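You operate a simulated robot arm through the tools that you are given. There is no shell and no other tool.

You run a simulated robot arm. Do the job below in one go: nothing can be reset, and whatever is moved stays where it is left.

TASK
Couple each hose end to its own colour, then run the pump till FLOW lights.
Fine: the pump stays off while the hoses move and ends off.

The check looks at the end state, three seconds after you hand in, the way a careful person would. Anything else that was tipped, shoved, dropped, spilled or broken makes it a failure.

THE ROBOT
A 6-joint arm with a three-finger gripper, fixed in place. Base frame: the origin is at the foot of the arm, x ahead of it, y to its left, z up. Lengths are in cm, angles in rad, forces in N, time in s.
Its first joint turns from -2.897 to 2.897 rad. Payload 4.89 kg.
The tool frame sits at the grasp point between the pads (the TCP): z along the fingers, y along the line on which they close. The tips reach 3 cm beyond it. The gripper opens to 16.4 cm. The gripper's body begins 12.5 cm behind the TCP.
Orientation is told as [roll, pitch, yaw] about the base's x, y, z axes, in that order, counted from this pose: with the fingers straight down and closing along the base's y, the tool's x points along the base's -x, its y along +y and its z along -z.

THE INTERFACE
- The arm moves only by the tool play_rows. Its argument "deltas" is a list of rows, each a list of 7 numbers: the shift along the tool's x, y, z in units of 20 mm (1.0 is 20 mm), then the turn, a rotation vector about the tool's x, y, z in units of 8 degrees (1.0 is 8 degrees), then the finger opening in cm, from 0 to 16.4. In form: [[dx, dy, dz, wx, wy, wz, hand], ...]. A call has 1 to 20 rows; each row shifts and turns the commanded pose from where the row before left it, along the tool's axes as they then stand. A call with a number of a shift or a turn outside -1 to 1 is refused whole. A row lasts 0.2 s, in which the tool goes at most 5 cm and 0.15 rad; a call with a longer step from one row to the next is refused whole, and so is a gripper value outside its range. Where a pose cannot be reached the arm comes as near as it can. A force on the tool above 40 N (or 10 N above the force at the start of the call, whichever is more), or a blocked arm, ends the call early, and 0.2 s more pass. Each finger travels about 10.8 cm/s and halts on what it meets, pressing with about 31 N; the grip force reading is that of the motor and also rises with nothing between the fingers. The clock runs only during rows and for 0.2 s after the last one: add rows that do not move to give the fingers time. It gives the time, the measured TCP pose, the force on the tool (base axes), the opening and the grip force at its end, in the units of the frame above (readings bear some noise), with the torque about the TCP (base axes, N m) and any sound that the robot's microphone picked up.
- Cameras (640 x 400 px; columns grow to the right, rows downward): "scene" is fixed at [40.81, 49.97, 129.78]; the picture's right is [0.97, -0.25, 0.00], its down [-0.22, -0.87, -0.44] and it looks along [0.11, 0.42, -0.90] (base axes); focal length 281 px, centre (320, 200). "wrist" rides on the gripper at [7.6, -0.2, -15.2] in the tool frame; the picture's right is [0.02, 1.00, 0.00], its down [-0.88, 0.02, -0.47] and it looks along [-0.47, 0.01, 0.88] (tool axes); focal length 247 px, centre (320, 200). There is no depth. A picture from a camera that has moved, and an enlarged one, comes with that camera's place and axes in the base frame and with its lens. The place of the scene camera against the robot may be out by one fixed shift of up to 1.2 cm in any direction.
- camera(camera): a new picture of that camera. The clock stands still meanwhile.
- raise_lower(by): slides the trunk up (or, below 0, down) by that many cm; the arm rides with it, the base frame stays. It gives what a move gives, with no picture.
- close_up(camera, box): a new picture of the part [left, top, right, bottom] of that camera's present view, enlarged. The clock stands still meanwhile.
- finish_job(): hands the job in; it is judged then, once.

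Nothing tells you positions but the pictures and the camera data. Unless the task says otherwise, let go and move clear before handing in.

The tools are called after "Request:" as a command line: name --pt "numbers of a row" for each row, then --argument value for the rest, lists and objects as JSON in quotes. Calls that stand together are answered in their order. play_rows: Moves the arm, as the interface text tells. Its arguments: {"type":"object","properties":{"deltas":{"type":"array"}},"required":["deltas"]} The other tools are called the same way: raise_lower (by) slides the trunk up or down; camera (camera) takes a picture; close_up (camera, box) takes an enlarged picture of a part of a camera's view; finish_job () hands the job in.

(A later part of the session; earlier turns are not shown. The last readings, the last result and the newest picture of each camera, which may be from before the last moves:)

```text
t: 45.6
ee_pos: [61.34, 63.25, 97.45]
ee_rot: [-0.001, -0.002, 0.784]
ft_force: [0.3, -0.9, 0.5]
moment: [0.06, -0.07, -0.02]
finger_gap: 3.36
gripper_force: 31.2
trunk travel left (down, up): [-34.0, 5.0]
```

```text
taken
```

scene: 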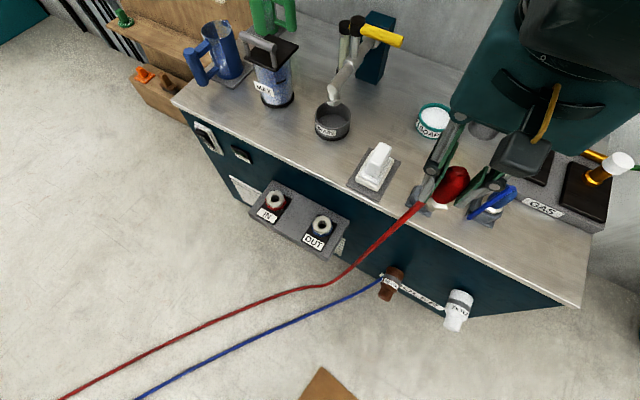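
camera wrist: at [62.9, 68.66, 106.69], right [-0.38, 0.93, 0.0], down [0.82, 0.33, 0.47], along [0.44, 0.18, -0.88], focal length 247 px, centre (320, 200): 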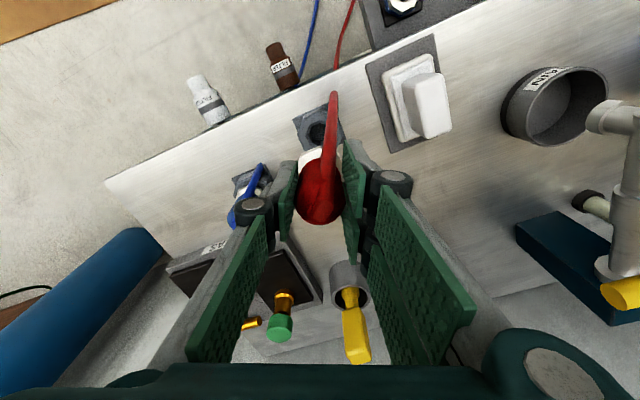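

Request:
play_rows --pt "0 0.98 0 0 0 0 2.0" --pt "0 0.98 0 0 0 0 2.0" --pt "0 0.98 0 0 0 0 2.0" --pt "0 0.98 0 0 0 0 2.0" --pt "0 0.98 0 0 0 0 2.0" --pt "0 0.98 0 0 0 0 2.0" --pt "0 0.98 0 0 0 0 2.0" --pt "0 0.98 0 0 0 0 2.0" --pt "0 0.98 0 0 0 0 2.0" --pt "0 0.98 0 0 0 0 2.0" --pt "0 0.98 0 0 0 0 2.0" --pt "0 0.98 0 0 0 0 2.0" --pt "0 0.98 0 0 0 0 2.0" --pt "0 0.98 0 0 0 0 2.0" --pt "0 0.98 0 0 0 0 2.0" --pt "0 0.98 0 0 0 0 2.0" --pt "0 0.98 0 0 0 0 2.0" --pt "0 0.98 0 0 0 0 2.0" --pt "0 0 0 0 0 0 2.0"

Request:
camera --camera "wrist"

Request:
camera --camera "scene"

```text
t: 49.6
ee_pos: [36.63, 88.32, 97.49]
ee_rot: [0.0, 0.0, 0.783]
ft_force: [-0.4, -0.2, -1.0]
moment: [-0.04, -0.04, 0.0]
finger_gap: 3.4
gripper_force: 31.2
trunk travel left (down, up): [-34.0, 5.0]
```

```text
taken
camera wrist: at [31.39, 82.73, 112.6], right [-0.72, 0.69, 0.0], down [0.61, 0.63, 0.47], along [0.33, 0.34, -0.88], focal length 247 px, centre (320, 200)
```

wrist: 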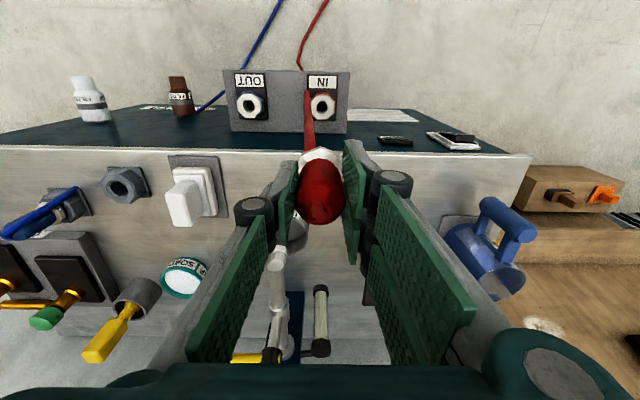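

```text
taken
```

scene: 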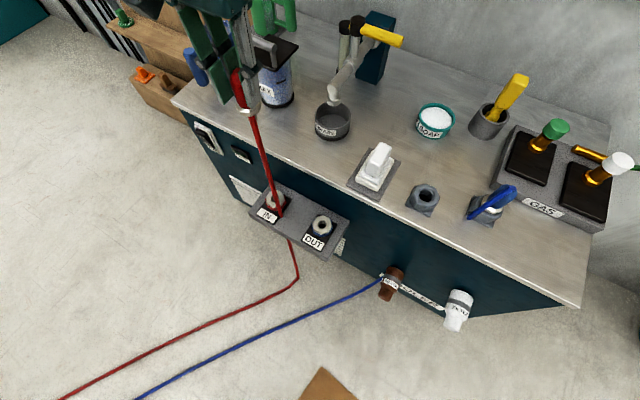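

Request:
close_up --camera "wrist" --box '[220, 60, 380, 180]'

Request:
close_up --camera "wrist" --box '[360, 110, 500, 190]'

```text
3.33 times, centred on (300, 120) of wrist
camera zoom: at [31.39, 82.73, 112.6], right [-0.72, 0.69, 0.0], down [0.61, 0.63, 0.47], along [0.33, 0.34, -0.88], focal length 823 px, centre (387, 467)
```

zoom: 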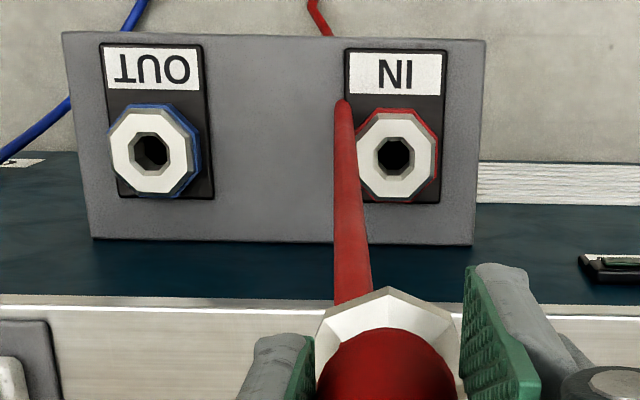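

```text
4.57 times, centred on (430, 150) of wrist
camera zoom: at [31.39, 82.73, 112.6], right [-0.72, 0.69, 0.0], down [0.61, 0.63, 0.47], along [0.33, 0.34, -0.88], focal length 1129 px, centre (-183, 429)
```

zoom: 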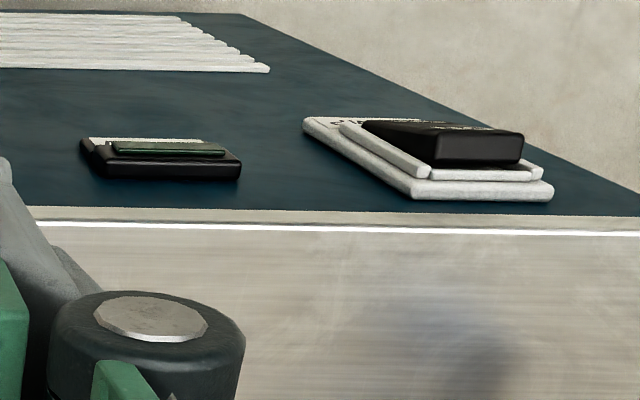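

IN is about 0.55 cm further along +tool-y. I'll correct that and descend partway to check the alignment from closer.

Request:
play_rows --pt "0.07 0.27 0 0 0 0 2.0" --pt "0 0 1 0 0 0 2.0" --pt "0 0 1 0 0 0 2.0" --pt "0 0 1 0 0 0 2.0" --pt "0 0 1 0 0 0 2.0" --pt "0 0 1 0 0 0 2.0" --pt "0 0 1 0 0 0 2.0" --pt "0 0 1 0 0 0 2.0" --pt "0 0 1 0 0 0 2.0" --pt "0 0 1 0 0 0 2.0" --pt "0 0 1 0 0 0 2.0" --pt "0 0 1 0 0 0 2.0" --pt "0 0 0 0 0 0 2.0"

Request:
camera --camera "wrist"

Request:
close_up --camera "wrist" --box '[250, 80, 390, 220]'

Request:
close_up --camera "scene" --box '[210, 110, 370, 270]'

```text
t: 52.4
ee_pos: [36.18, 88.79, 75.47]
ee_rot: [-0.001, -0.001, 0.78]
ft_force: [0.1, -0.2, -0.5]
moment: [-0.05, 0.02, 0.04]
finger_gap: 3.37
gripper_force: 31.5
trunk travel left (down, up): [-34.0, 5.0]
```

```text
taken
camera wrist: at [30.93, 83.18, 90.65], right [-0.72, 0.69, 0.0], down [0.61, 0.63, 0.47], along [0.33, 0.34, -0.88], focal length 247 px, centre (320, 200)
```

wrist: 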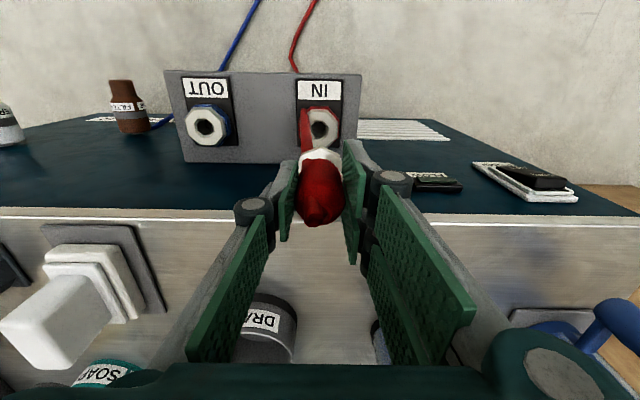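

```text
2.86 times, centred on (320, 150) of wrist
camera zoom: at [30.93, 83.18, 90.65], right [-0.72, 0.69, 0.0], down [0.61, 0.63, 0.47], along [0.33, 0.34, -0.88], focal length 706 px, centre (320, 343)
```

zoom: 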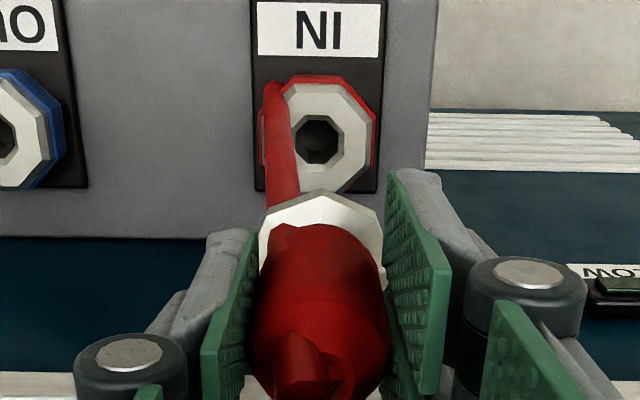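

```text
2.50 times, centred on (290, 190) of scene
camera zoom: at [40.81, 49.97, 129.78], right [0.97, -0.25, 0.0], down [-0.22, -0.87, -0.44], along [0.11, 0.42, -0.9], focal length 703 px, centre (395, 225)
```

zoom: 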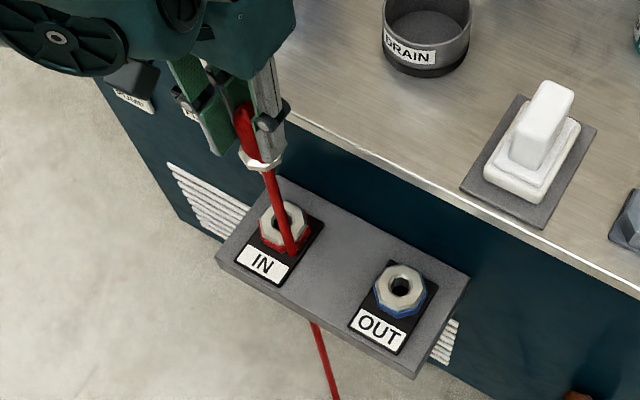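

Alignment over IN looks good to about 0.1–0.2 cm. I'll descend to just above the coupling.

Request:
play_rows --pt "0.03 0 0.5 0 0 0 2.0" --pt "0 0 0.5 0 0 0 2.0" --pt "0 0 0.5 0 0 0 2.0" --pt "0 0 0.5 0 0 0 2.0" --pt "0 0 0.5 0 0 0 2.0" --pt "0 0 0.5 0 0 0 2.0" --pt "0 0 0.5 0 0 0 2.0" --pt "0 0 0.5 0 0 0 2.0" --pt "0 0 0.5 0 0 0 2.0" --pt "0 0 0.5 0 0 0 2.0" --pt "0 0 0 0 0 0 2.0"

Request:
close_up --camera "wrist" --box '[250, 80, 390, 220]'

Request:
close_up --camera "scene" --box '[210, 110, 370, 270]'

```text
t: 54.8
ee_pos: [36.28, 88.77, 65.51]
ee_rot: [0.0, 0.001, 0.781]
ft_force: [0.8, -0.5, -0.4]
moment: [0.01, 0.0, 0.0]
finger_gap: 3.35
gripper_force: 31.4
trunk travel left (down, up): [-34.0, 5.0]
```

```text
2.86 times, centred on (320, 150) of wrist
camera zoom: at [31.05, 83.14, 80.67], right [-0.72, 0.69, 0.0], down [0.61, 0.63, 0.47], along [0.33, 0.34, -0.88], focal length 706 px, centre (320, 343)
```

zoom: 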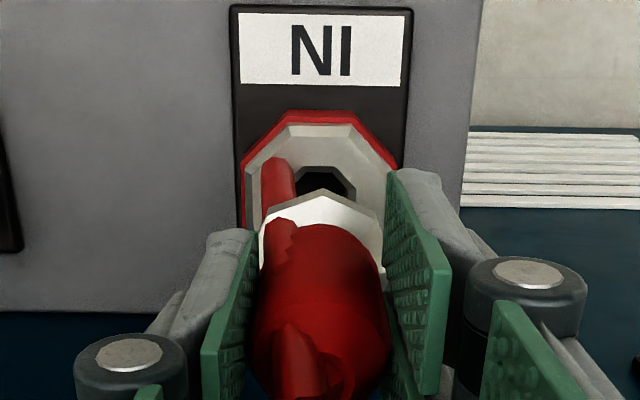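

```text
2.50 times, centred on (290, 190) of scene
camera zoom: at [40.81, 49.97, 129.78], right [0.97, -0.25, 0.0], down [-0.22, -0.87, -0.44], along [0.11, 0.42, -0.9], focal length 703 px, centre (395, 225)
```

zoom: 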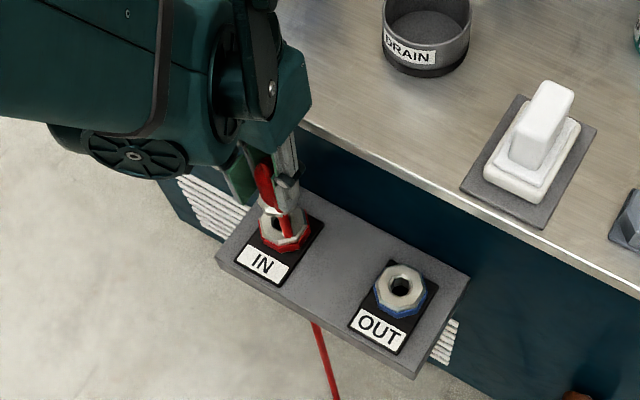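

Request:
play_rows --pt "0.05 0 0.15 0 0 0 2.0" --pt "0 0 0.15 0 0 0 2.0" --pt "0 0 0.15 0 0 0 2.0" --pt "0 0 0.15 0 0 0 2.0" --pt "0 0 0.15 0 0 0 2.0" --pt "0 0 0.15 0 0 0 2.0" --pt "0 0 0.15 0 0 0 2.0" --pt "0 0 0.15 0 0 0 2.0" --pt "0 0 0 0 0 0 2.0"

Request:
close_up --camera "wrist" --box '[250, 80, 390, 220]'

Request:
close_up --camera "scene" --box '[240, 160, 340, 240]'

```text
t: 56.8
ee_pos: [36.23, 88.6, 63.08]
ee_rot: [-0.001, -0.001, 0.785]
ft_force: [-3.4, -2.9, 0.2]
moment: [-0.17, 0.19, 0.02]
finger_gap: 3.36
gripper_force: 30.9
trunk travel left (down, up): [-34.0, 5.0]
```

```text
2.86 times, centred on (320, 150) of wrist
camera zoom: at [30.88, 82.93, 78.3], right [-0.72, 0.69, 0.0], down [0.61, 0.63, 0.47], along [0.33, 0.34, -0.88], focal length 706 px, centre (320, 343)
```

zoom: 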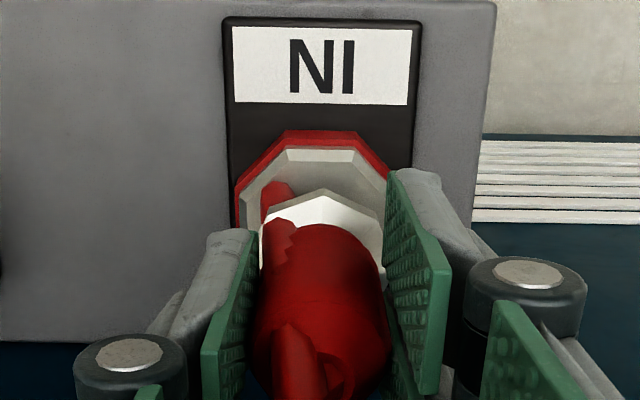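

```text
5.00 times, centred on (290, 200) of scene
camera zoom: at [40.81, 49.97, 129.78], right [0.97, -0.25, 0.0], down [-0.22, -0.87, -0.44], along [0.11, 0.42, -0.9], focal length 1407 px, centre (470, 200)
```

zoom: 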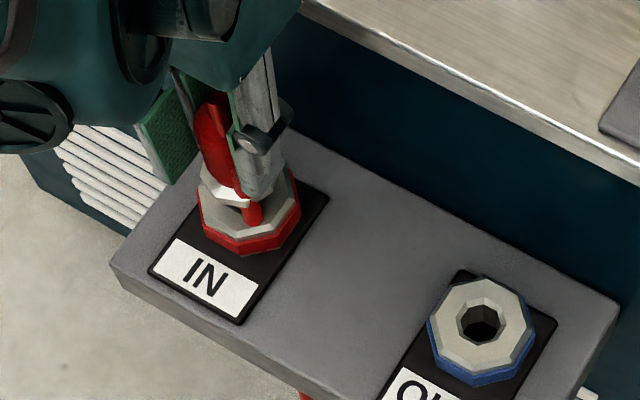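

Request:
play_rows --pt "0.08 0 0 0 0 0 2.0" --pt "0 0 0 0 0 0 2.0"

```text
t: 57.4
ee_pos: [35.98, 88.5, 63.07]
ee_rot: [0.001, 0.001, 0.781]
ft_force: [-0.3, -0.1, -0.3]
moment: [0.0, -0.04, -0.02]
finger_gap: 3.36
gripper_force: 31.2
trunk travel left (down, up): [-34.0, 5.0]
```

The sideways force is gone after a 0.16 cm shift inward. I'll keep pressing down slowly.

Request:
play_rows --pt "0 0 0.1 0 0 0 2.0" --pt "0 0 0.1 0 0 0 2.0" --pt "0 0 0.1 0 0 0 2.0" --pt "0 0 0.1 0 0 0 2.0" --pt "0 0 0.1 0 0 0 2.0" --pt "0 0 0 0 0 0 2.0"

```text
t: 58.8
ee_pos: [35.96, 88.43, 62.07]
ee_rot: [0.0, -0.001, 0.783]
ft_force: [-0.1, 0.2, -0.7]
moment: [0.0, 0.01, 0.01]
finger_gap: 3.34
gripper_force: 30.9
trunk travel left (down, up): [-34.0, 5.0]
```

Request:
play_rows --pt "0 0 0.1 0 0 0 2.0" --pt "0 0 0.1 0 0 0 2.0" --pt "0 0 0.1 0 0 0 2.0" --pt "0 0 0.1 0 0 0 2.0" --pt "0 0 0.1 0 0 0 2.0" --pt "0 0 0.1 0 0 0 2.0" --pt "0 0 0.1 0 0 0 2.0" --pt "0 0 0 0 0 0 2.0"

Request:
close_up --camera "wrist" --box '[250, 80, 390, 220]'

Request:
close_up --camera "scene" --box '[240, 160, 340, 240]'

```text
t: 60.0
ee_pos: [35.94, 88.42, 61.41]
ee_rot: [-0.002, -0.003, 0.783]
ft_force: [-1.9, -5.0, 27.4]
moment: [-0.38, 0.15, 0.0]
finger_gap: 3.33
gripper_force: 30.8
trunk travel left (down, up): [-34.0, 5.0]
stopped in row 5: the force on the tool passed its limit at 44 N (the readings are from after the stop); the commanded pose is now the measured one
```

```text
2.86 times, centred on (320, 150) of wrist
camera zoom: at [30.73, 82.78, 76.6], right [-0.72, 0.69, 0.0], down [0.61, 0.63, 0.47], along [0.33, 0.34, -0.88], focal length 706 px, centre (320, 343)
```

zoom: 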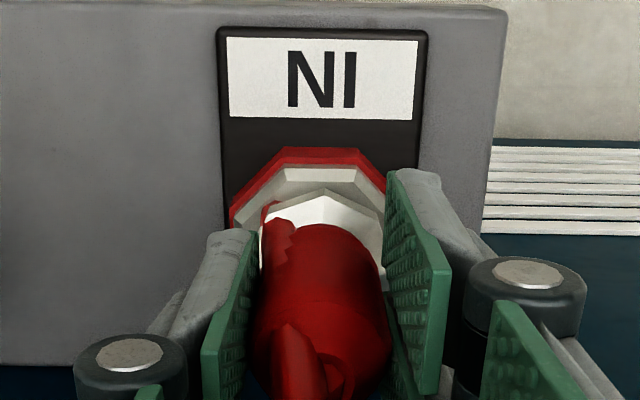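

```text
5.00 times, centred on (290, 200) of scene
camera zoom: at [40.81, 49.97, 129.78], right [0.97, -0.25, 0.0], down [-0.22, -0.87, -0.44], along [0.11, 0.42, -0.9], focal length 1407 px, centre (470, 200)
```

zoom: 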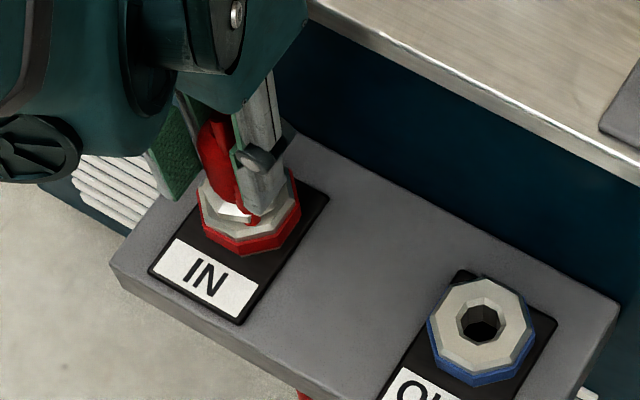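

Vertical force reached 44 N near z=61.4, with the load centred on the axis. I'll trim off the small sideways force and press gently again to see whether it's fully seated.

Request:
play_rows --pt "0.05 -0.04 0 0 0 0 2.0" --pt "0 0 0 0 0 0 2.0"

Request:
play_rows --pt "0 0 0.05 0 0 0 2.0" --pt "0 0 0.05 0 0 0 2.0" --pt "0 0 0.05 0 0 0 2.0" --pt "0 0 0.05 0 0 0 2.0"

```text
t: 60.6
ee_pos: [35.89, 88.41, 61.5]
ee_rot: [0.001, -0.003, 0.784]
ft_force: [-2.7, -3.3, 23.0]
moment: [-0.25, 0.1, 0.03]
finger_gap: 3.34
gripper_force: 30.8
trunk travel left (down, up): [-34.0, 5.0]
stopped in row 2: the force on the tool passed its limit at 41 N (the readings are from after the stop); the commanded pose is now the measured one
```

```text
t: 61.1
ee_pos: [35.92, 88.48, 61.31]
ee_rot: [0.002, -0.004, 0.783]
ft_force: [-2.9, -5.5, 24.8]
moment: [-0.38, 0.12, 0.0]
finger_gap: 3.33
gripper_force: 31.1
trunk travel left (down, up): [-34.0, 5.0]
stopped in row 2: the force on the tool passed its limit at 42 N (the readings are from after the stop); the commanded pose is now the measured one
```

Request:
close_up --camera "scene" --box '[260, 170, 320, 215]'

Request:
close_up --camera "wrist" --box '[290, 120, 370, 180]'

```text
8.89 times, centred on (290, 192) of scene
camera zoom: at [40.81, 49.97, 129.78], right [0.97, -0.25, 0.0], down [-0.22, -0.87, -0.44], along [0.11, 0.42, -0.9], focal length 2501 px, centre (587, 267)
```

zoom: 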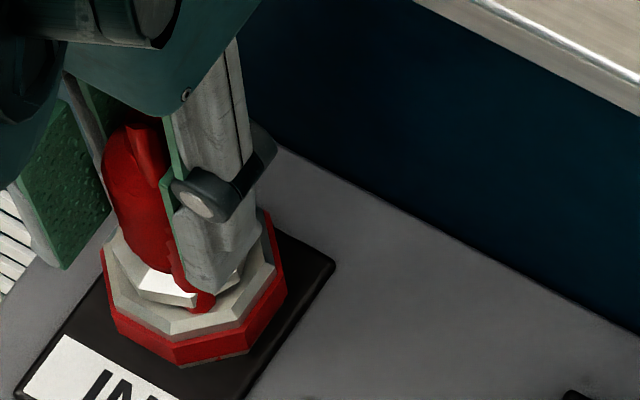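

```text
6.67 times, centred on (330, 150) of wrist
camera zoom: at [30.72, 82.73, 76.56], right [-0.72, 0.69, 0.0], down [0.61, 0.63, 0.48], along [0.33, 0.34, -0.88], focal length 1646 px, centre (253, 533)
```

zoom: 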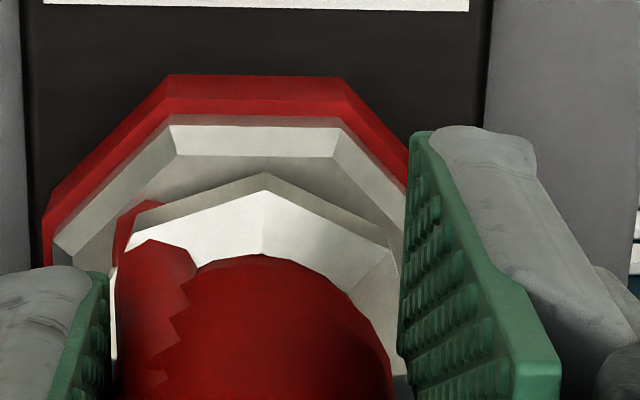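

Request:
play_rows --pt "0 0 -0.08 0 0 0 2.0" --pt "0.03 -0.03 0 0 0 0 2.0" --pt "0 0 0 0 0 0 2.0"

Request:
play_rows --pt "0 0 0.03 0 0 0.5 2.0" --pt "0 0 0.03 0 0 0.5 2.0" --pt "0 0 0.03 0 0 -0.5 2.0" --pt "0 0 0.03 0 0 -0.5 2.0" --pt "0 0 0 0 0 0 2.0"

```text
t: 62.0
ee_pos: [35.94, 88.32, 61.44]
ee_rot: [0.001, -0.005, 0.784]
ft_force: [2.9, 8.4, 19.9]
moment: [0.76, -0.31, 0.0]
finger_gap: 3.37
gripper_force: 31.1
trunk travel left (down, up): [-34.0, 5.0]
```

```text
t: 62.9
ee_pos: [35.97, 88.13, 61.37]
ee_rot: [-0.001, -0.004, 0.758]
ft_force: [-2.7, -5.3, 25.0]
moment: [-0.31, 0.13, 0.0]
finger_gap: 3.36
gripper_force: 30.9
trunk travel left (down, up): [-34.0, 5.0]
stopped in row 4: the force on the tool passed its limit at 41 N (the readings are from after the stop); the commanded pose is now the measured one
```

Request:
play_rows --pt "0 0 -0.1 0 0 0 2.0" --pt "0 0 -0.05 0 0 0 2.0" --pt "0 0 0 0 0 0 2.0"

```text
t: 63.7
ee_pos: [36.0, 88.31, 61.36]
ee_rot: [0.0, -0.004, 0.756]
ft_force: [0.0, -0.5, -0.8]
moment: [-0.04, -0.01, -0.01]
finger_gap: 3.33
gripper_force: 30.7
trunk travel left (down, up): [-34.0, 5.0]
```

Request:
play_rows --pt "0 0 -0.1 0 0 0 2.0" --pt "0 0 -0.1 0 0 0 2.0" --pt "0 0 0 0 0 0 2.0" --pt "0 0 0 0 0 0 2.0"

```text
t: 64.7
ee_pos: [35.95, 88.34, 61.95]
ee_rot: [0.001, -0.002, 0.756]
ft_force: [0.2, -0.1, -0.6]
moment: [0.01, -0.02, -0.02]
finger_gap: 3.32
gripper_force: 31.2
trunk travel left (down, up): [-34.0, 5.0]
```

Request:
close_up --camera "wrist" --box '[290, 120, 370, 180]'

Request:
close_up --camera "scene" --box '[260, 170, 320, 215]'

Request:
close_up --camera "scene" --box '[395, 175, 455, 220]'

```text
6.67 times, centred on (330, 150) of wrist
camera zoom: at [30.63, 82.82, 77.02], right [-0.7, 0.71, 0.0], down [0.63, 0.62, 0.48], along [0.34, 0.33, -0.88], focal length 1646 px, centre (253, 533)
```

zoom: 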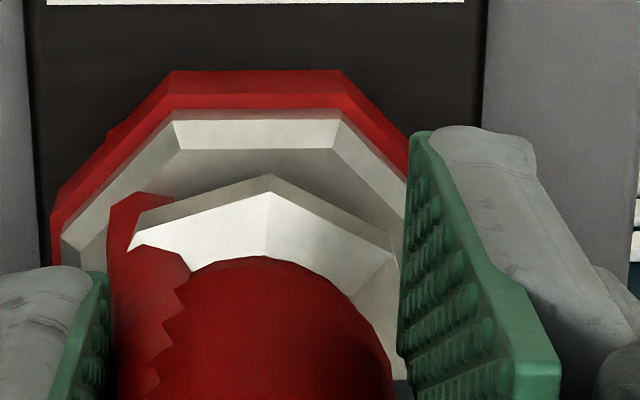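

```text
8.89 times, centred on (290, 192) of scene
camera zoom: at [40.81, 49.97, 129.78], right [0.97, -0.25, 0.0], down [-0.22, -0.87, -0.44], along [0.11, 0.42, -0.9], focal length 2501 px, centre (587, 267)
```

zoom: 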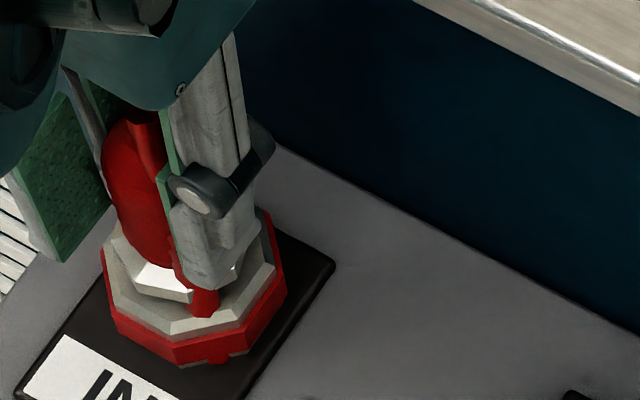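

```text
8.89 times, centred on (425, 198) of scene
camera zoom: at [40.81, 49.97, 129.78], right [0.97, -0.25, 0.0], down [-0.22, -0.87, -0.44], along [0.11, 0.42, -0.9], focal length 2501 px, centre (-613, 222)
```

zoom: 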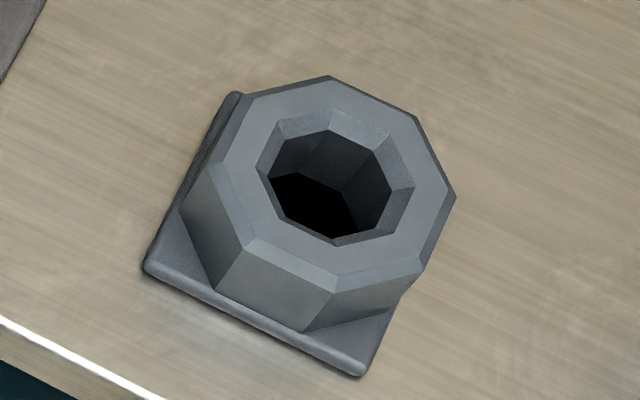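

The nut sits flush on the coupling top at z≈61.4, and there's no latch, so gravity holds it. I'll lower it fully again, release, and check that it stays seated.

Request:
play_rows --pt "0 0 0.1 0 0 0 2.0" --pt "0 0 0.1 0 0 0 2.0" --pt "0 0 0.1 0 0 0 2.0" --pt "0 0 0.05 0 0 0 2.0" --pt "0 0 0 0 0 0 2.0"

```text
t: 65.9
ee_pos: [35.96, 88.25, 61.38]
ee_rot: [0.003, -0.004, 0.756]
ft_force: [2.9, 0.5, 30.1]
moment: [0.22, -0.32, -0.03]
finger_gap: 3.33
gripper_force: 31.3
trunk travel left (down, up): [-34.0, 5.0]
```

Request:
play_rows --pt "0 0 -0.08 0 0 0 2.0" --pt "0 0 0 0 0 0 3.0" --pt "0 0 0 0 0 0 4.0" --pt "0 0 0 0 0 0 5.0" --pt "0 0 0 0 0 0 6.0" --pt "0 0 0 0 0 0 6.0"

Request:
camera --camera "wrist"

Request:
close_up --camera "scene" --box '[240, 160, 320, 220]'

```text
t: 67.3
ee_pos: [36.04, 88.39, 61.34]
ee_rot: [0.001, -0.002, 0.756]
ft_force: [-0.6, -1.0, -0.5]
moment: [0.01, -0.02, 0.0]
finger_gap: 6.0
gripper_force: 0.1
trunk travel left (down, up): [-34.0, 5.0]
```

```text
taken
camera wrist: at [30.64, 82.88, 76.53], right [-0.7, 0.71, 0.0], down [0.63, 0.62, 0.48], along [0.34, 0.33, -0.88], focal length 247 px, centre (320, 200)
```

wrist: 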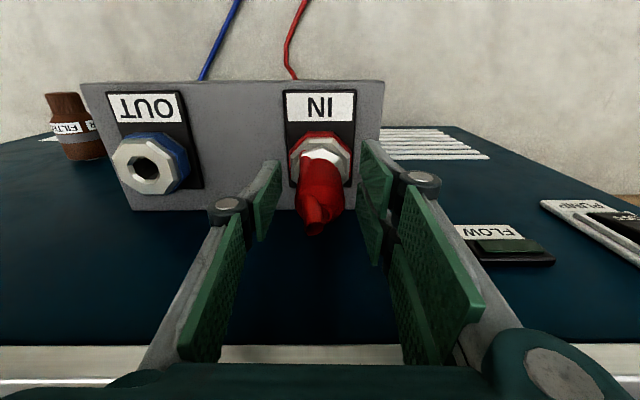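

```text
6.67 times, centred on (280, 190) of scene
camera zoom: at [40.81, 49.97, 129.78], right [0.97, -0.25, 0.0], down [-0.22, -0.87, -0.44], along [0.11, 0.42, -0.9], focal length 1876 px, centre (587, 267)
```

zoom: 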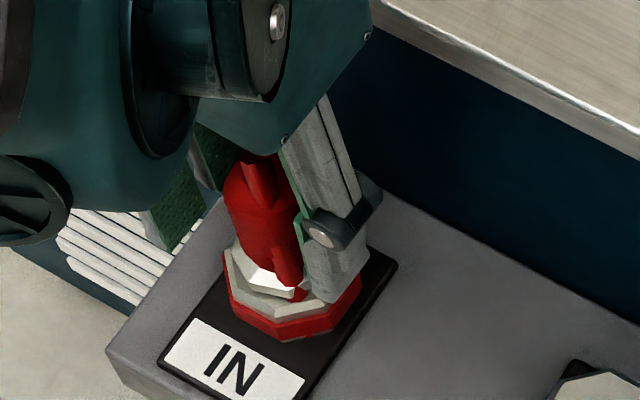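

Request:
play_rows --pt "0 0 -0.3 0 0 0 6.5" --pt "0 0 -0.5 0 0 0 6.5" --pt "0 0 -1 0 0 0 6.5" --pt "0 0 -1 0 0 0 6.5" --pt "0 0 -1 0 0 0 6.5" --pt "0 0 -1 0 0 0 6.5" --pt "0 0 -1 0 0 0 6.5" --pt "0 0 -1 0 0 0 6.5" --pt "0 0 0 0 0 0 6.5"

Request:
close_up --camera "wrist" --box '[220, 60, 420, 210]'

Request:
close_up --camera "scene" --box '[220, 150, 340, 240]'

```text
t: 69.3
ee_pos: [36.13, 88.3, 75.11]
ee_rot: [0.001, -0.003, 0.758]
ft_force: [-0.3, -0.4, 0.7]
moment: [0.04, -0.04, 0.01]
finger_gap: 6.48
gripper_force: 0.0
trunk travel left (down, up): [-34.0, 5.0]
```

```text
2.67 times, centred on (320, 135) of wrist
camera zoom: at [30.7, 82.75, 90.19], right [-0.7, 0.71, 0.0], down [0.63, 0.62, 0.48], along [0.34, 0.33, -0.88], focal length 659 px, centre (320, 373)
```

zoom: 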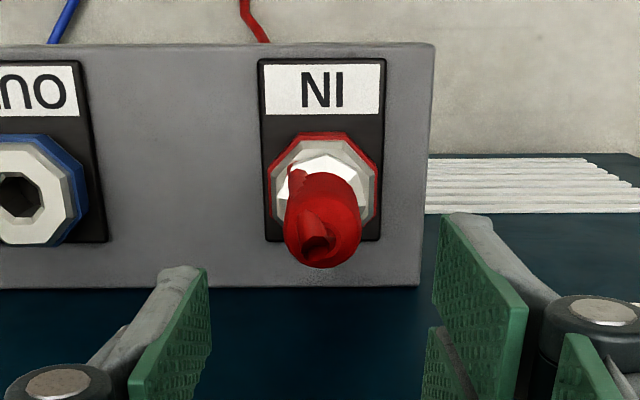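

```text
4.44 times, centred on (280, 195) of scene
camera zoom: at [40.81, 49.97, 129.78], right [0.97, -0.25, 0.0], down [-0.22, -0.87, -0.44], along [0.11, 0.42, -0.9], focal length 1250 px, centre (498, 222)
```

zoom: 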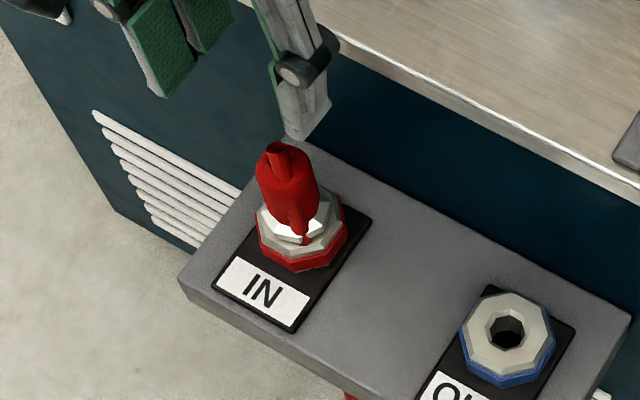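

The red plug is seated concentrically and upright in IN. Now I go up and back along the counter front for the blue plug.

Request:
play_rows --pt "0 0 -1 0 0 0 8" --pt "0 0 -1 0 0 0 8" --pt "0 0 -1 0 0 0 8" --pt "0 0 -1 0 0 0 8" --pt "0 0 -1 0 0 0 8" --pt "0 0 -1 0 0 0 8" --pt "0 0 -1 0 0 0 8" --pt "0 0 -1 0 0 0 8" --pt "0 0 -1 0 0 0 8" --pt "0 0 -1 0 0 0 8" --pt "0 0 -1 0 0 0 8" --pt "0 -0.96 0 0 0 0 8" --pt "0 -0.96 0 0 0 0 8" --pt "0 -0.96 0 0 0 0 8" --pt "0 -0.96 0 0 0 0 8" --pt "0 -0.96 0 0 0 0 8" --pt "0 -0.96 0 0 0 0 8" --pt "0 -0.96 0 0 0 0 8" --pt "0 -0.96 0 0 0 0 8" --pt "0 -0.96 0 0 0 0 8"

Request:
play_rows --pt "0 -0.96 0 0 0 0 8" --pt "0 -0.96 0 0 0 0 8" --pt "0 -0.96 0 0 0 0 8" --pt "0 -0.96 0 0 0 0 8" --pt "0 -0.96 0 0 0 0 8" --pt "0 -0.96 0 0 0 0 8" --pt "0 -0.96 0 0 0 0 8" --pt "0 -0.96 0 0 0 0 8" --pt "0 -0.96 0 0 0 0 8" --pt "0 -0.96 0 0 0 0 8" --pt "0 -0.96 0 0 0 0 8" --pt "0 -0.96 0 0 0 0 8" --pt "0 -0.96 0 0 0 0 8" --pt "0 -0.96 0 0 0 0 8" --pt "0 -0.96 0 0 0 0 8" --pt "0 0 0 0 0 1 8" --pt "0 0 0 0 0 1 8" --pt "0 0 0 0 0 1 8" --pt "0 0 0 0 0 0 8"

```text
t: 73.5
ee_pos: [48.07, 75.61, 97.02]
ee_rot: [0.0, -0.001, 0.761]
ft_force: [-0.4, -0.4, 0.0]
moment: [-0.06, -0.08, -0.03]
finger_gap: 7.99
gripper_force: 0.0
trunk travel left (down, up): [-34.0, 5.0]
```

```text
t: 77.5
ee_pos: [67.71, 54.83, 97.01]
ee_rot: [0.004, -0.003, 0.338]
ft_force: [0.1, 0.0, 0.7]
moment: [-0.02, 0.02, 0.0]
finger_gap: 8.01
gripper_force: 0.2
trunk travel left (down, up): [-34.0, 5.0]
```

Request:
play_rows --pt "-0.939 0.294 0.11 0 0 0 8" --pt "-0.939 0.294 0.11 0 0 0 8" --pt "-0.939 0.294 0.11 0 0 0 8" --pt "-0.939 0.294 0.11 0 0 0 8" --pt "-0.939 0.294 0.11 0 0 0 8" --pt "-0.939 0.294 0.11 0 0 0 8" --pt "-0.939 0.294 0.11 0 0 0 8" --pt "-0.939 0.294 0.11 0 0 0 8" --pt "-0.939 0.294 0.11 0 0 0 8" --pt "0 0 0 0 0 0 8"

Request:
camera --camera "wrist"

Request:
close_up --camera "wrist" --box '[240, 60, 400, 180]'

Request:
camera --camera "scene"

```text
t: 79.7
ee_pos: [82.02, 65.31, 95.06]
ee_rot: [0.003, -0.002, 0.337]
ft_force: [0.1, 0.2, -0.5]
moment: [0.03, 0.05, 0.0]
finger_gap: 8.02
gripper_force: 0.1
trunk travel left (down, up): [-34.0, 5.0]
```

```text
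taken
camera wrist: at [74.88, 62.54, 110.21], right [-0.35, 0.94, 0.0], down [0.82, 0.31, 0.47], along [0.44, 0.17, -0.88], focal length 247 px, centre (320, 200)
```

wrist: 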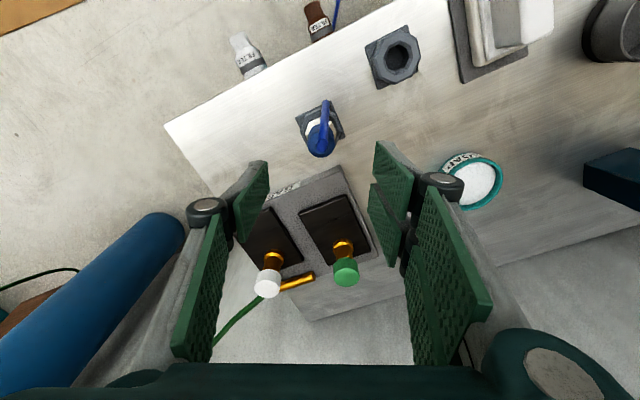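

```text
3.33 times, centred on (320, 120) of wrist
camera zoom: at [74.88, 62.54, 110.21], right [-0.35, 0.94, 0.0], down [0.82, 0.31, 0.47], along [0.44, 0.17, -0.88], focal length 823 px, centre (320, 467)
```

zoom: 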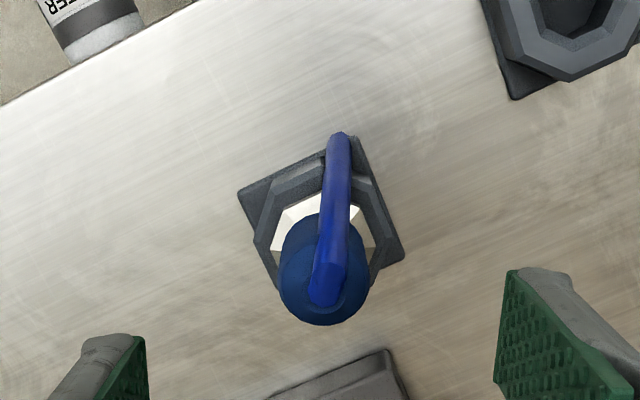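

```text
taken
```

scene: 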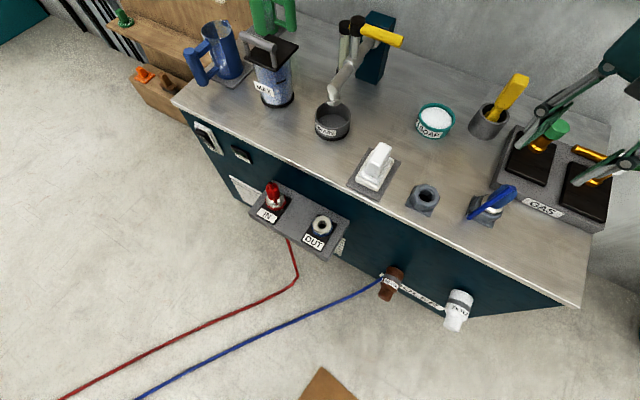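

Request:
play_rows --pt "-0.2 0.06 0 0 0 0 6" --pt "0 0 1 0 0 0 6" --pt "0 0 1 0 0 0 6" --pt "0 0 1 0 0 0 6" --pt "0 0 1 0 0 0 6" --pt "0 0 1 0 0 0 6" --pt "0 0 0.8 0 0 0 6" --pt "0 0 0.5 0 0 0 6" --pt "0 0 0.5 0 0 0 6" --pt "0 0 0.5 0 0 0 6" --pt "0 0 0.5 0 0 0 6" --pt "0 0 0 0 0 0 6"

Request:
camera --camera "wrist"

Request:
close_up --camera "wrist" --box '[240, 120, 400, 240]'

```text
t: 82.3
ee_pos: [82.15, 65.79, 79.29]
ee_rot: [0.002, -0.003, 0.338]
ft_force: [0.5, 0.9, 0.3]
moment: [-0.02, 0.03, -0.04]
finger_gap: 5.99
gripper_force: 0.0
trunk travel left (down, up): [-34.0, 5.0]
```

```text
taken
camera wrist: at [75.13, 62.89, 94.45], right [-0.35, 0.94, 0.0], down [0.82, 0.31, 0.47], along [0.44, 0.17, -0.88], focal length 247 px, centre (320, 200)
```

wrist: 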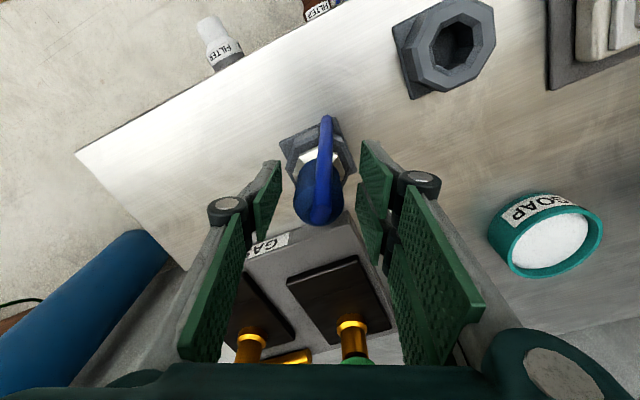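

```text
3.33 times, centred on (320, 180) of wrist
camera zoom: at [75.13, 62.89, 94.45], right [-0.35, 0.94, 0.0], down [0.82, 0.31, 0.47], along [0.44, 0.17, -0.88], focal length 823 px, centre (320, 267)
```

zoom: 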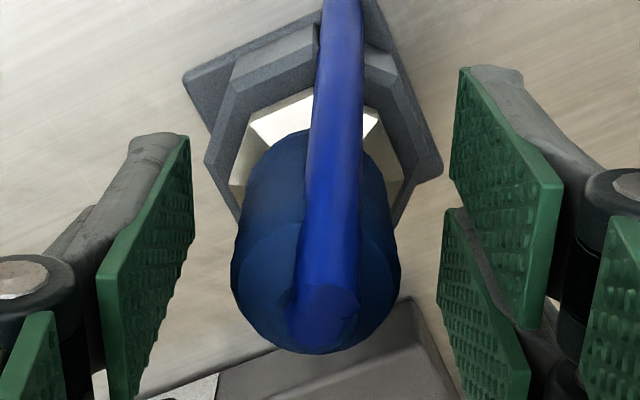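

Request:
play_rows --pt "0 -0.05 0 0 0 0 4.5" --pt "0 0 0 0 0 0 3.0" --pt "0 0 0 0 0 0 2.0" --pt "0 0 0 0 0 0 2.0" --pt "0 0 0 0 0 0 2.0"

Request:
play_rows --pt "0 0 -0.25 0 0 0 2.0" --pt "0 0 -0.25 0 0 0 2.0" --pt "0 0 -0.25 0 0 0 2.0" --pt "0 0 -0.25 0 0 0 2.0" --pt "0 0 -0.5 0 0 0 2.0" --pt "0 0 -0.5 0 0 0 2.0" --pt "0 0 -0.5 0 0 0 2.0" --pt "0 0 -0.5 0 0 0 2.0" --pt "0 0 -0.8 0 0 0 2.0" --pt "0 0 -0.8 0 0 0 2.0" --pt "0 0 -1 0 0 0 2.0" --pt "0 0 -1 0 0 0 2.0" --pt "0 0 0 0 0 0 2.0"

Request:
camera --camera "scene"

```text
t: 83.5
ee_pos: [82.25, 65.72, 79.3]
ee_rot: [0.003, -0.002, 0.338]
ft_force: [-0.6, 0.2, -0.4]
moment: [-0.01, 0.0, -0.03]
finger_gap: 3.37
gripper_force: 30.8
trunk travel left (down, up): [-34.0, 5.0]
```

```text
t: 86.3
ee_pos: [82.32, 65.48, 92.62]
ee_rot: [0.0, -0.003, 0.338]
ft_force: [-0.2, -0.9, -0.1]
moment: [0.05, -0.05, 0.0]
finger_gap: 3.38
gripper_force: 30.9
trunk travel left (down, up): [-34.0, 5.0]
```

```text
taken
```

scene: 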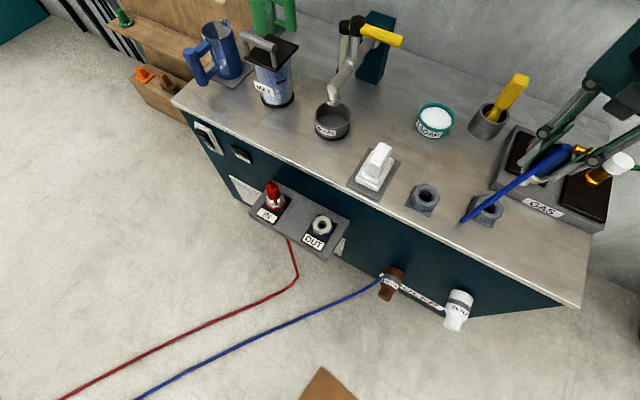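

Request:
play_rows --pt "0 0 -0.8 0 0 -1 2.0" --pt "0 0 -0.8 0 0 -1 2.0" --pt "0 0 -0.8 0 0 -1 2.0" --pt "1 0 0 0 0 0 2.0" --pt "1 0 0 0 0 0 2.0" --pt "1 0 0 0 0 0 2.0" --pt "1 0 0 0 0 0 2.0" --pt "1 0 0 0 0 0 2.0" --pt "1 0 0 0 0 0 2.0" --pt "1 0 0 0 0 0 2.0" --pt "1 0 0 0 0 0 2.0" --pt "0 0 0 0 0 0 2.0"

Request:
play_rows --pt "0.03 0.95 0 0 0 0 2.0" --pt "0.03 0.95 0 0 0 0 2.0" --pt "0.03 0.95 0 0 0 0 2.0" --pt "0.03 0.95 0 0 0 0 2.0" --pt "0.03 0.95 0 0 0 0 2.0" --pt "0.03 0.95 0 0 0 0 2.0" --pt "0.03 0.95 0 0 0 0 2.0" --pt "0.03 0.95 0 0 0 0 2.0" --pt "0.03 0.95 0 0 0 0 2.0" --pt "0.03 0.95 0 0 0 0 2.0" --pt "0.03 0.95 0 0 0 0 2.0" --pt "0.03 0.95 0 0 0 0 2.0" --pt "0.03 0.95 0 0 0 0 2.0" --pt "0.03 0.95 0 0 0 0 2.0" --pt "0.03 0.95 0 0 0 0 2.0" --pt "0.03 0.95 0 0 0 0 2.0" --pt "0.03 0.95 0 0 0 0 2.0" --pt "0 0 0 0 0 0 2.0"

Request:
close_up --camera "wrist" --box '[220, 60, 420, 210]'

Request:
camera --camera "scene"

```text
t: 88.9
ee_pos: [70.5, 54.52, 97.33]
ee_rot: [0.0, -0.004, 0.757]
ft_force: [0.1, -0.2, -0.3]
moment: [0.05, -0.05, 0.0]
finger_gap: 3.36
gripper_force: 31.2
trunk travel left (down, up): [-34.0, 5.0]
```

```text
t: 92.7
ee_pos: [47.61, 77.56, 97.37]
ee_rot: [-0.002, -0.003, 0.758]
ft_force: [-0.6, 0.7, -0.9]
moment: [-0.06, -0.05, 0.0]
finger_gap: 3.4
gripper_force: 30.9
trunk travel left (down, up): [-34.0, 5.0]
```

```text
2.67 times, centred on (320, 135) of wrist
camera zoom: at [42.19, 72.02, 112.52], right [-0.7, 0.71, 0.0], down [0.63, 0.62, 0.48], along [0.34, 0.33, -0.88], focal length 659 px, centre (320, 373)
```

zoom: 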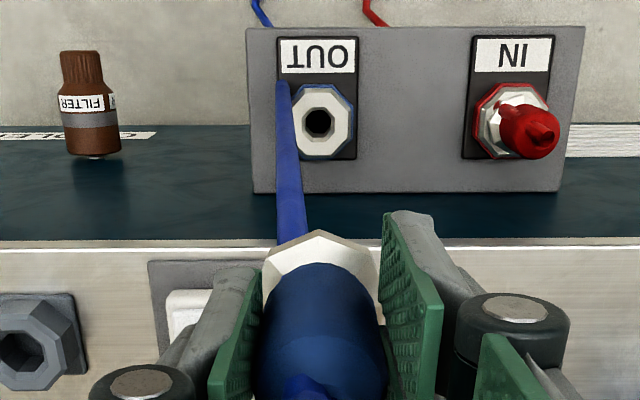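

```text
taken
```

scene: 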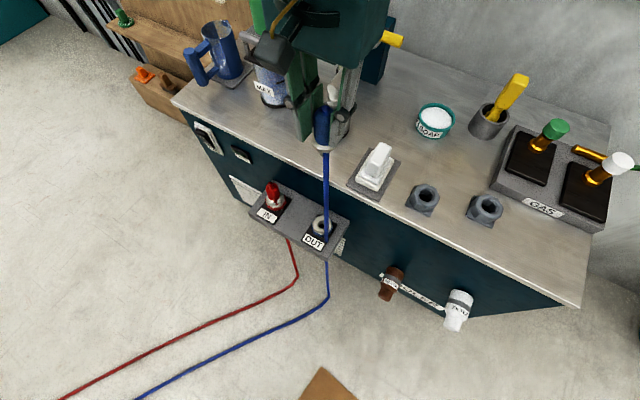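

The blue plug is held at the same height in the fingers as the red one was. OUT is about 0.45 cm inward of the tool, so I'll correct that and descend for a check.

Request:
play_rows --pt "0.23 -0.03 0 0 0 0 2.0" --pt "0 0 1 0 0 0 2.0" --pt "0 0 1 0 0 0 2.0" --pt "0 0 1 0 0 0 2.0" --pt "0 0 1 0 0 0 2.0" --pt "0 0 1 0 0 0 2.0" --pt "0 0 1 0 0 0 2.0" --pt "0 0 1 0 0 0 2.0" --pt "0 0 1 0 0 0 2.0" --pt "0 0 1 0 0 0 2.0" --pt "0 0 1 0 0 0 2.0" --pt "0 0 1 0 0 0 2.0" --pt "0 0 0.5 0 0 0 2.0" --pt "0 0 0.5 0 0 0 2.0" --pt "0 0 0.5 0 0 0 2.0" --pt "0 0 0.5 0 0 0 2.0" --pt "0 0 0.5 0 0 0 2.0" --pt "0 0 0.5 0 0 0 2.0" --pt "0 0 0 0 0 0 2.0"

Request:
close_up --camera "wrist" --box '[250, 80, 390, 220]'

Request:
close_up --camera "scene" --box '[260, 150, 380, 270]'

```text
t: 96.7
ee_pos: [47.46, 77.07, 69.28]
ee_rot: [0.001, -0.002, 0.758]
ft_force: [-0.6, -0.6, -1.0]
moment: [0.0, 0.01, -0.04]
finger_gap: 3.38
gripper_force: 30.5
trunk travel left (down, up): [-34.0, 5.0]
```

```text
2.86 times, centred on (320, 150) of wrist
camera zoom: at [41.97, 71.55, 84.47], right [-0.7, 0.71, 0.0], down [0.63, 0.62, 0.48], along [0.34, 0.33, -0.88], focal length 706 px, centre (320, 343)
```

zoom: 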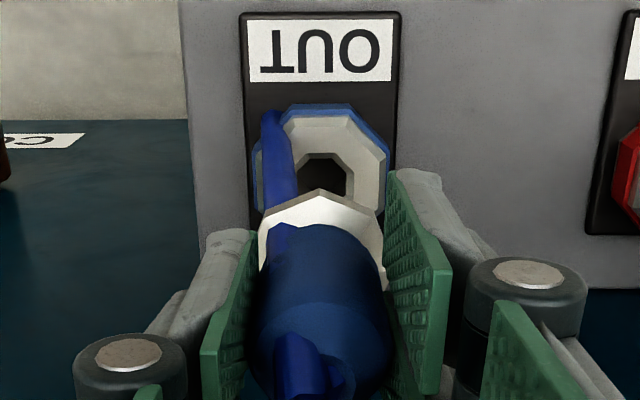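

```text
3.33 times, centred on (320, 210) of scene
camera zoom: at [40.81, 49.97, 129.78], right [0.97, -0.25, 0.0], down [-0.22, -0.87, -0.44], along [0.11, 0.42, -0.9], focal length 938 px, centre (320, 167)
```

zoom: 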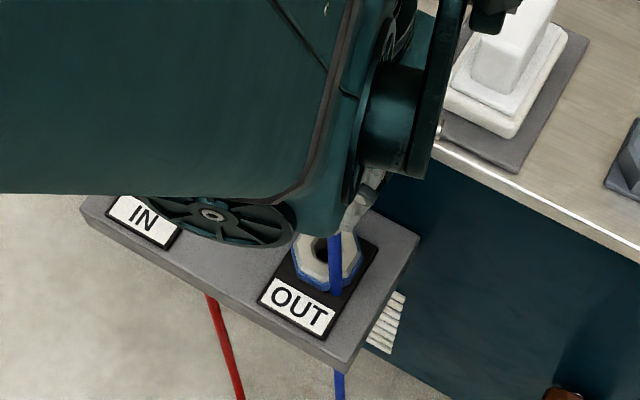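

Request:
play_rows --pt "0 0 0.3 0 0 0 2.0" --pt "0 0 0.3 0 0 0 2.0" --pt "0 0 0.3 0 0 0 2.0" --pt "0 0 0.3 0 0 0 2.0" --pt "0 0 0.3 0 0 0 2.0" --pt "0 0 0.2 0 0 0 2.0" --pt "0 0 0.2 0 0 0 2.0" --pt "0 0 0.2 0 0 0 2.0" --pt "0 0 0.2 0 0 0 2.0" --pt "0 0 0.2 0 0 0 2.0" --pt "0 0 0.2 0 0 0 2.0" --pt "0 0 0.2 0 0 0 2.0" --pt "0 0 0 0 0 0 2.0"

```text
t: 99.5
ee_pos: [47.29, 76.91, 63.62]
ee_rot: [0.001, -0.001, 0.759]
ft_force: [0.6, 0.9, -0.8]
moment: [0.02, 0.04, -0.02]
finger_gap: 3.36
gripper_force: 31.4
trunk travel left (down, up): [-34.0, 5.0]
```

Request:
play_rows --pt "0 0 0.1 0 0 0 2.0" --pt "0 0 0.1 0 0 0 2.0" --pt "0 0 0.1 0 0 0 2.0" --pt "0 0 0.1 0 0 0 2.0" --pt "0 0 0.1 0 0 0 2.0" --pt "0 0 0.1 0 0 0 2.0" --pt "0 0 0 0 0 0 2.0"

```text
t: 101.1
ee_pos: [47.42, 77.02, 62.32]
ee_rot: [-0.001, -0.002, 0.757]
ft_force: [0.2, -0.3, -1.0]
moment: [-0.01, 0.01, 0.0]
finger_gap: 3.34
gripper_force: 30.8
trunk travel left (down, up): [-34.0, 5.0]
```

Request:
play_rows --pt "0 0 0.1 0 0 0 2.0" --pt "0 0 0.1 0 0 0 2.0" --pt "0 0 0.1 0 0 0 2.0" --pt "0 0 0.1 0 0 0 2.0" --pt "0 0 0.1 0 0 0 2.0" --pt "0 0 0.1 0 0 0 2.0" --pt "0 0 0.1 0 0 0 2.0" --pt "0 0 0 0 0 0 2.0"

Request:
close_up --camera "wrist" --box '[250, 80, 390, 220]'

```text
t: 102.8
ee_pos: [47.39, 76.99, 61.41]
ee_rot: [0.002, -0.003, 0.76]
ft_force: [-1.0, -4.4, 28.6]
moment: [-0.14, 0.03, -0.01]
finger_gap: 3.34
gripper_force: 30.6
trunk travel left (down, up): [-34.0, 5.0]
stopped in row 8: the force on the tool passed its limit at 42 N (the readings are from after the stop); the commanded pose is now the measured one
```

```text
2.86 times, centred on (320, 150) of wrist
camera zoom: at [42.0, 71.47, 76.44], right [-0.7, 0.71, 0.0], down [0.63, 0.62, 0.48], along [0.34, 0.34, -0.88], focal length 706 px, centre (320, 343)
```

zoom: 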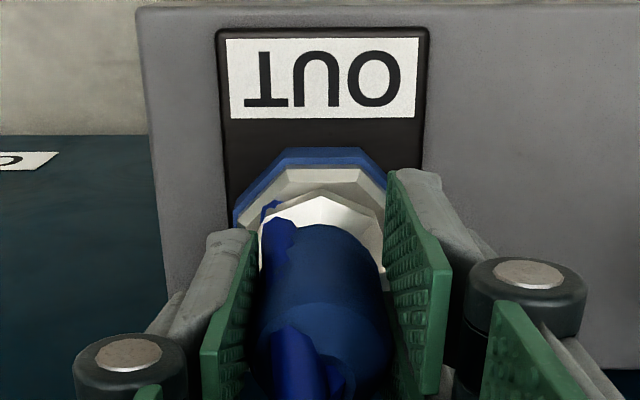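

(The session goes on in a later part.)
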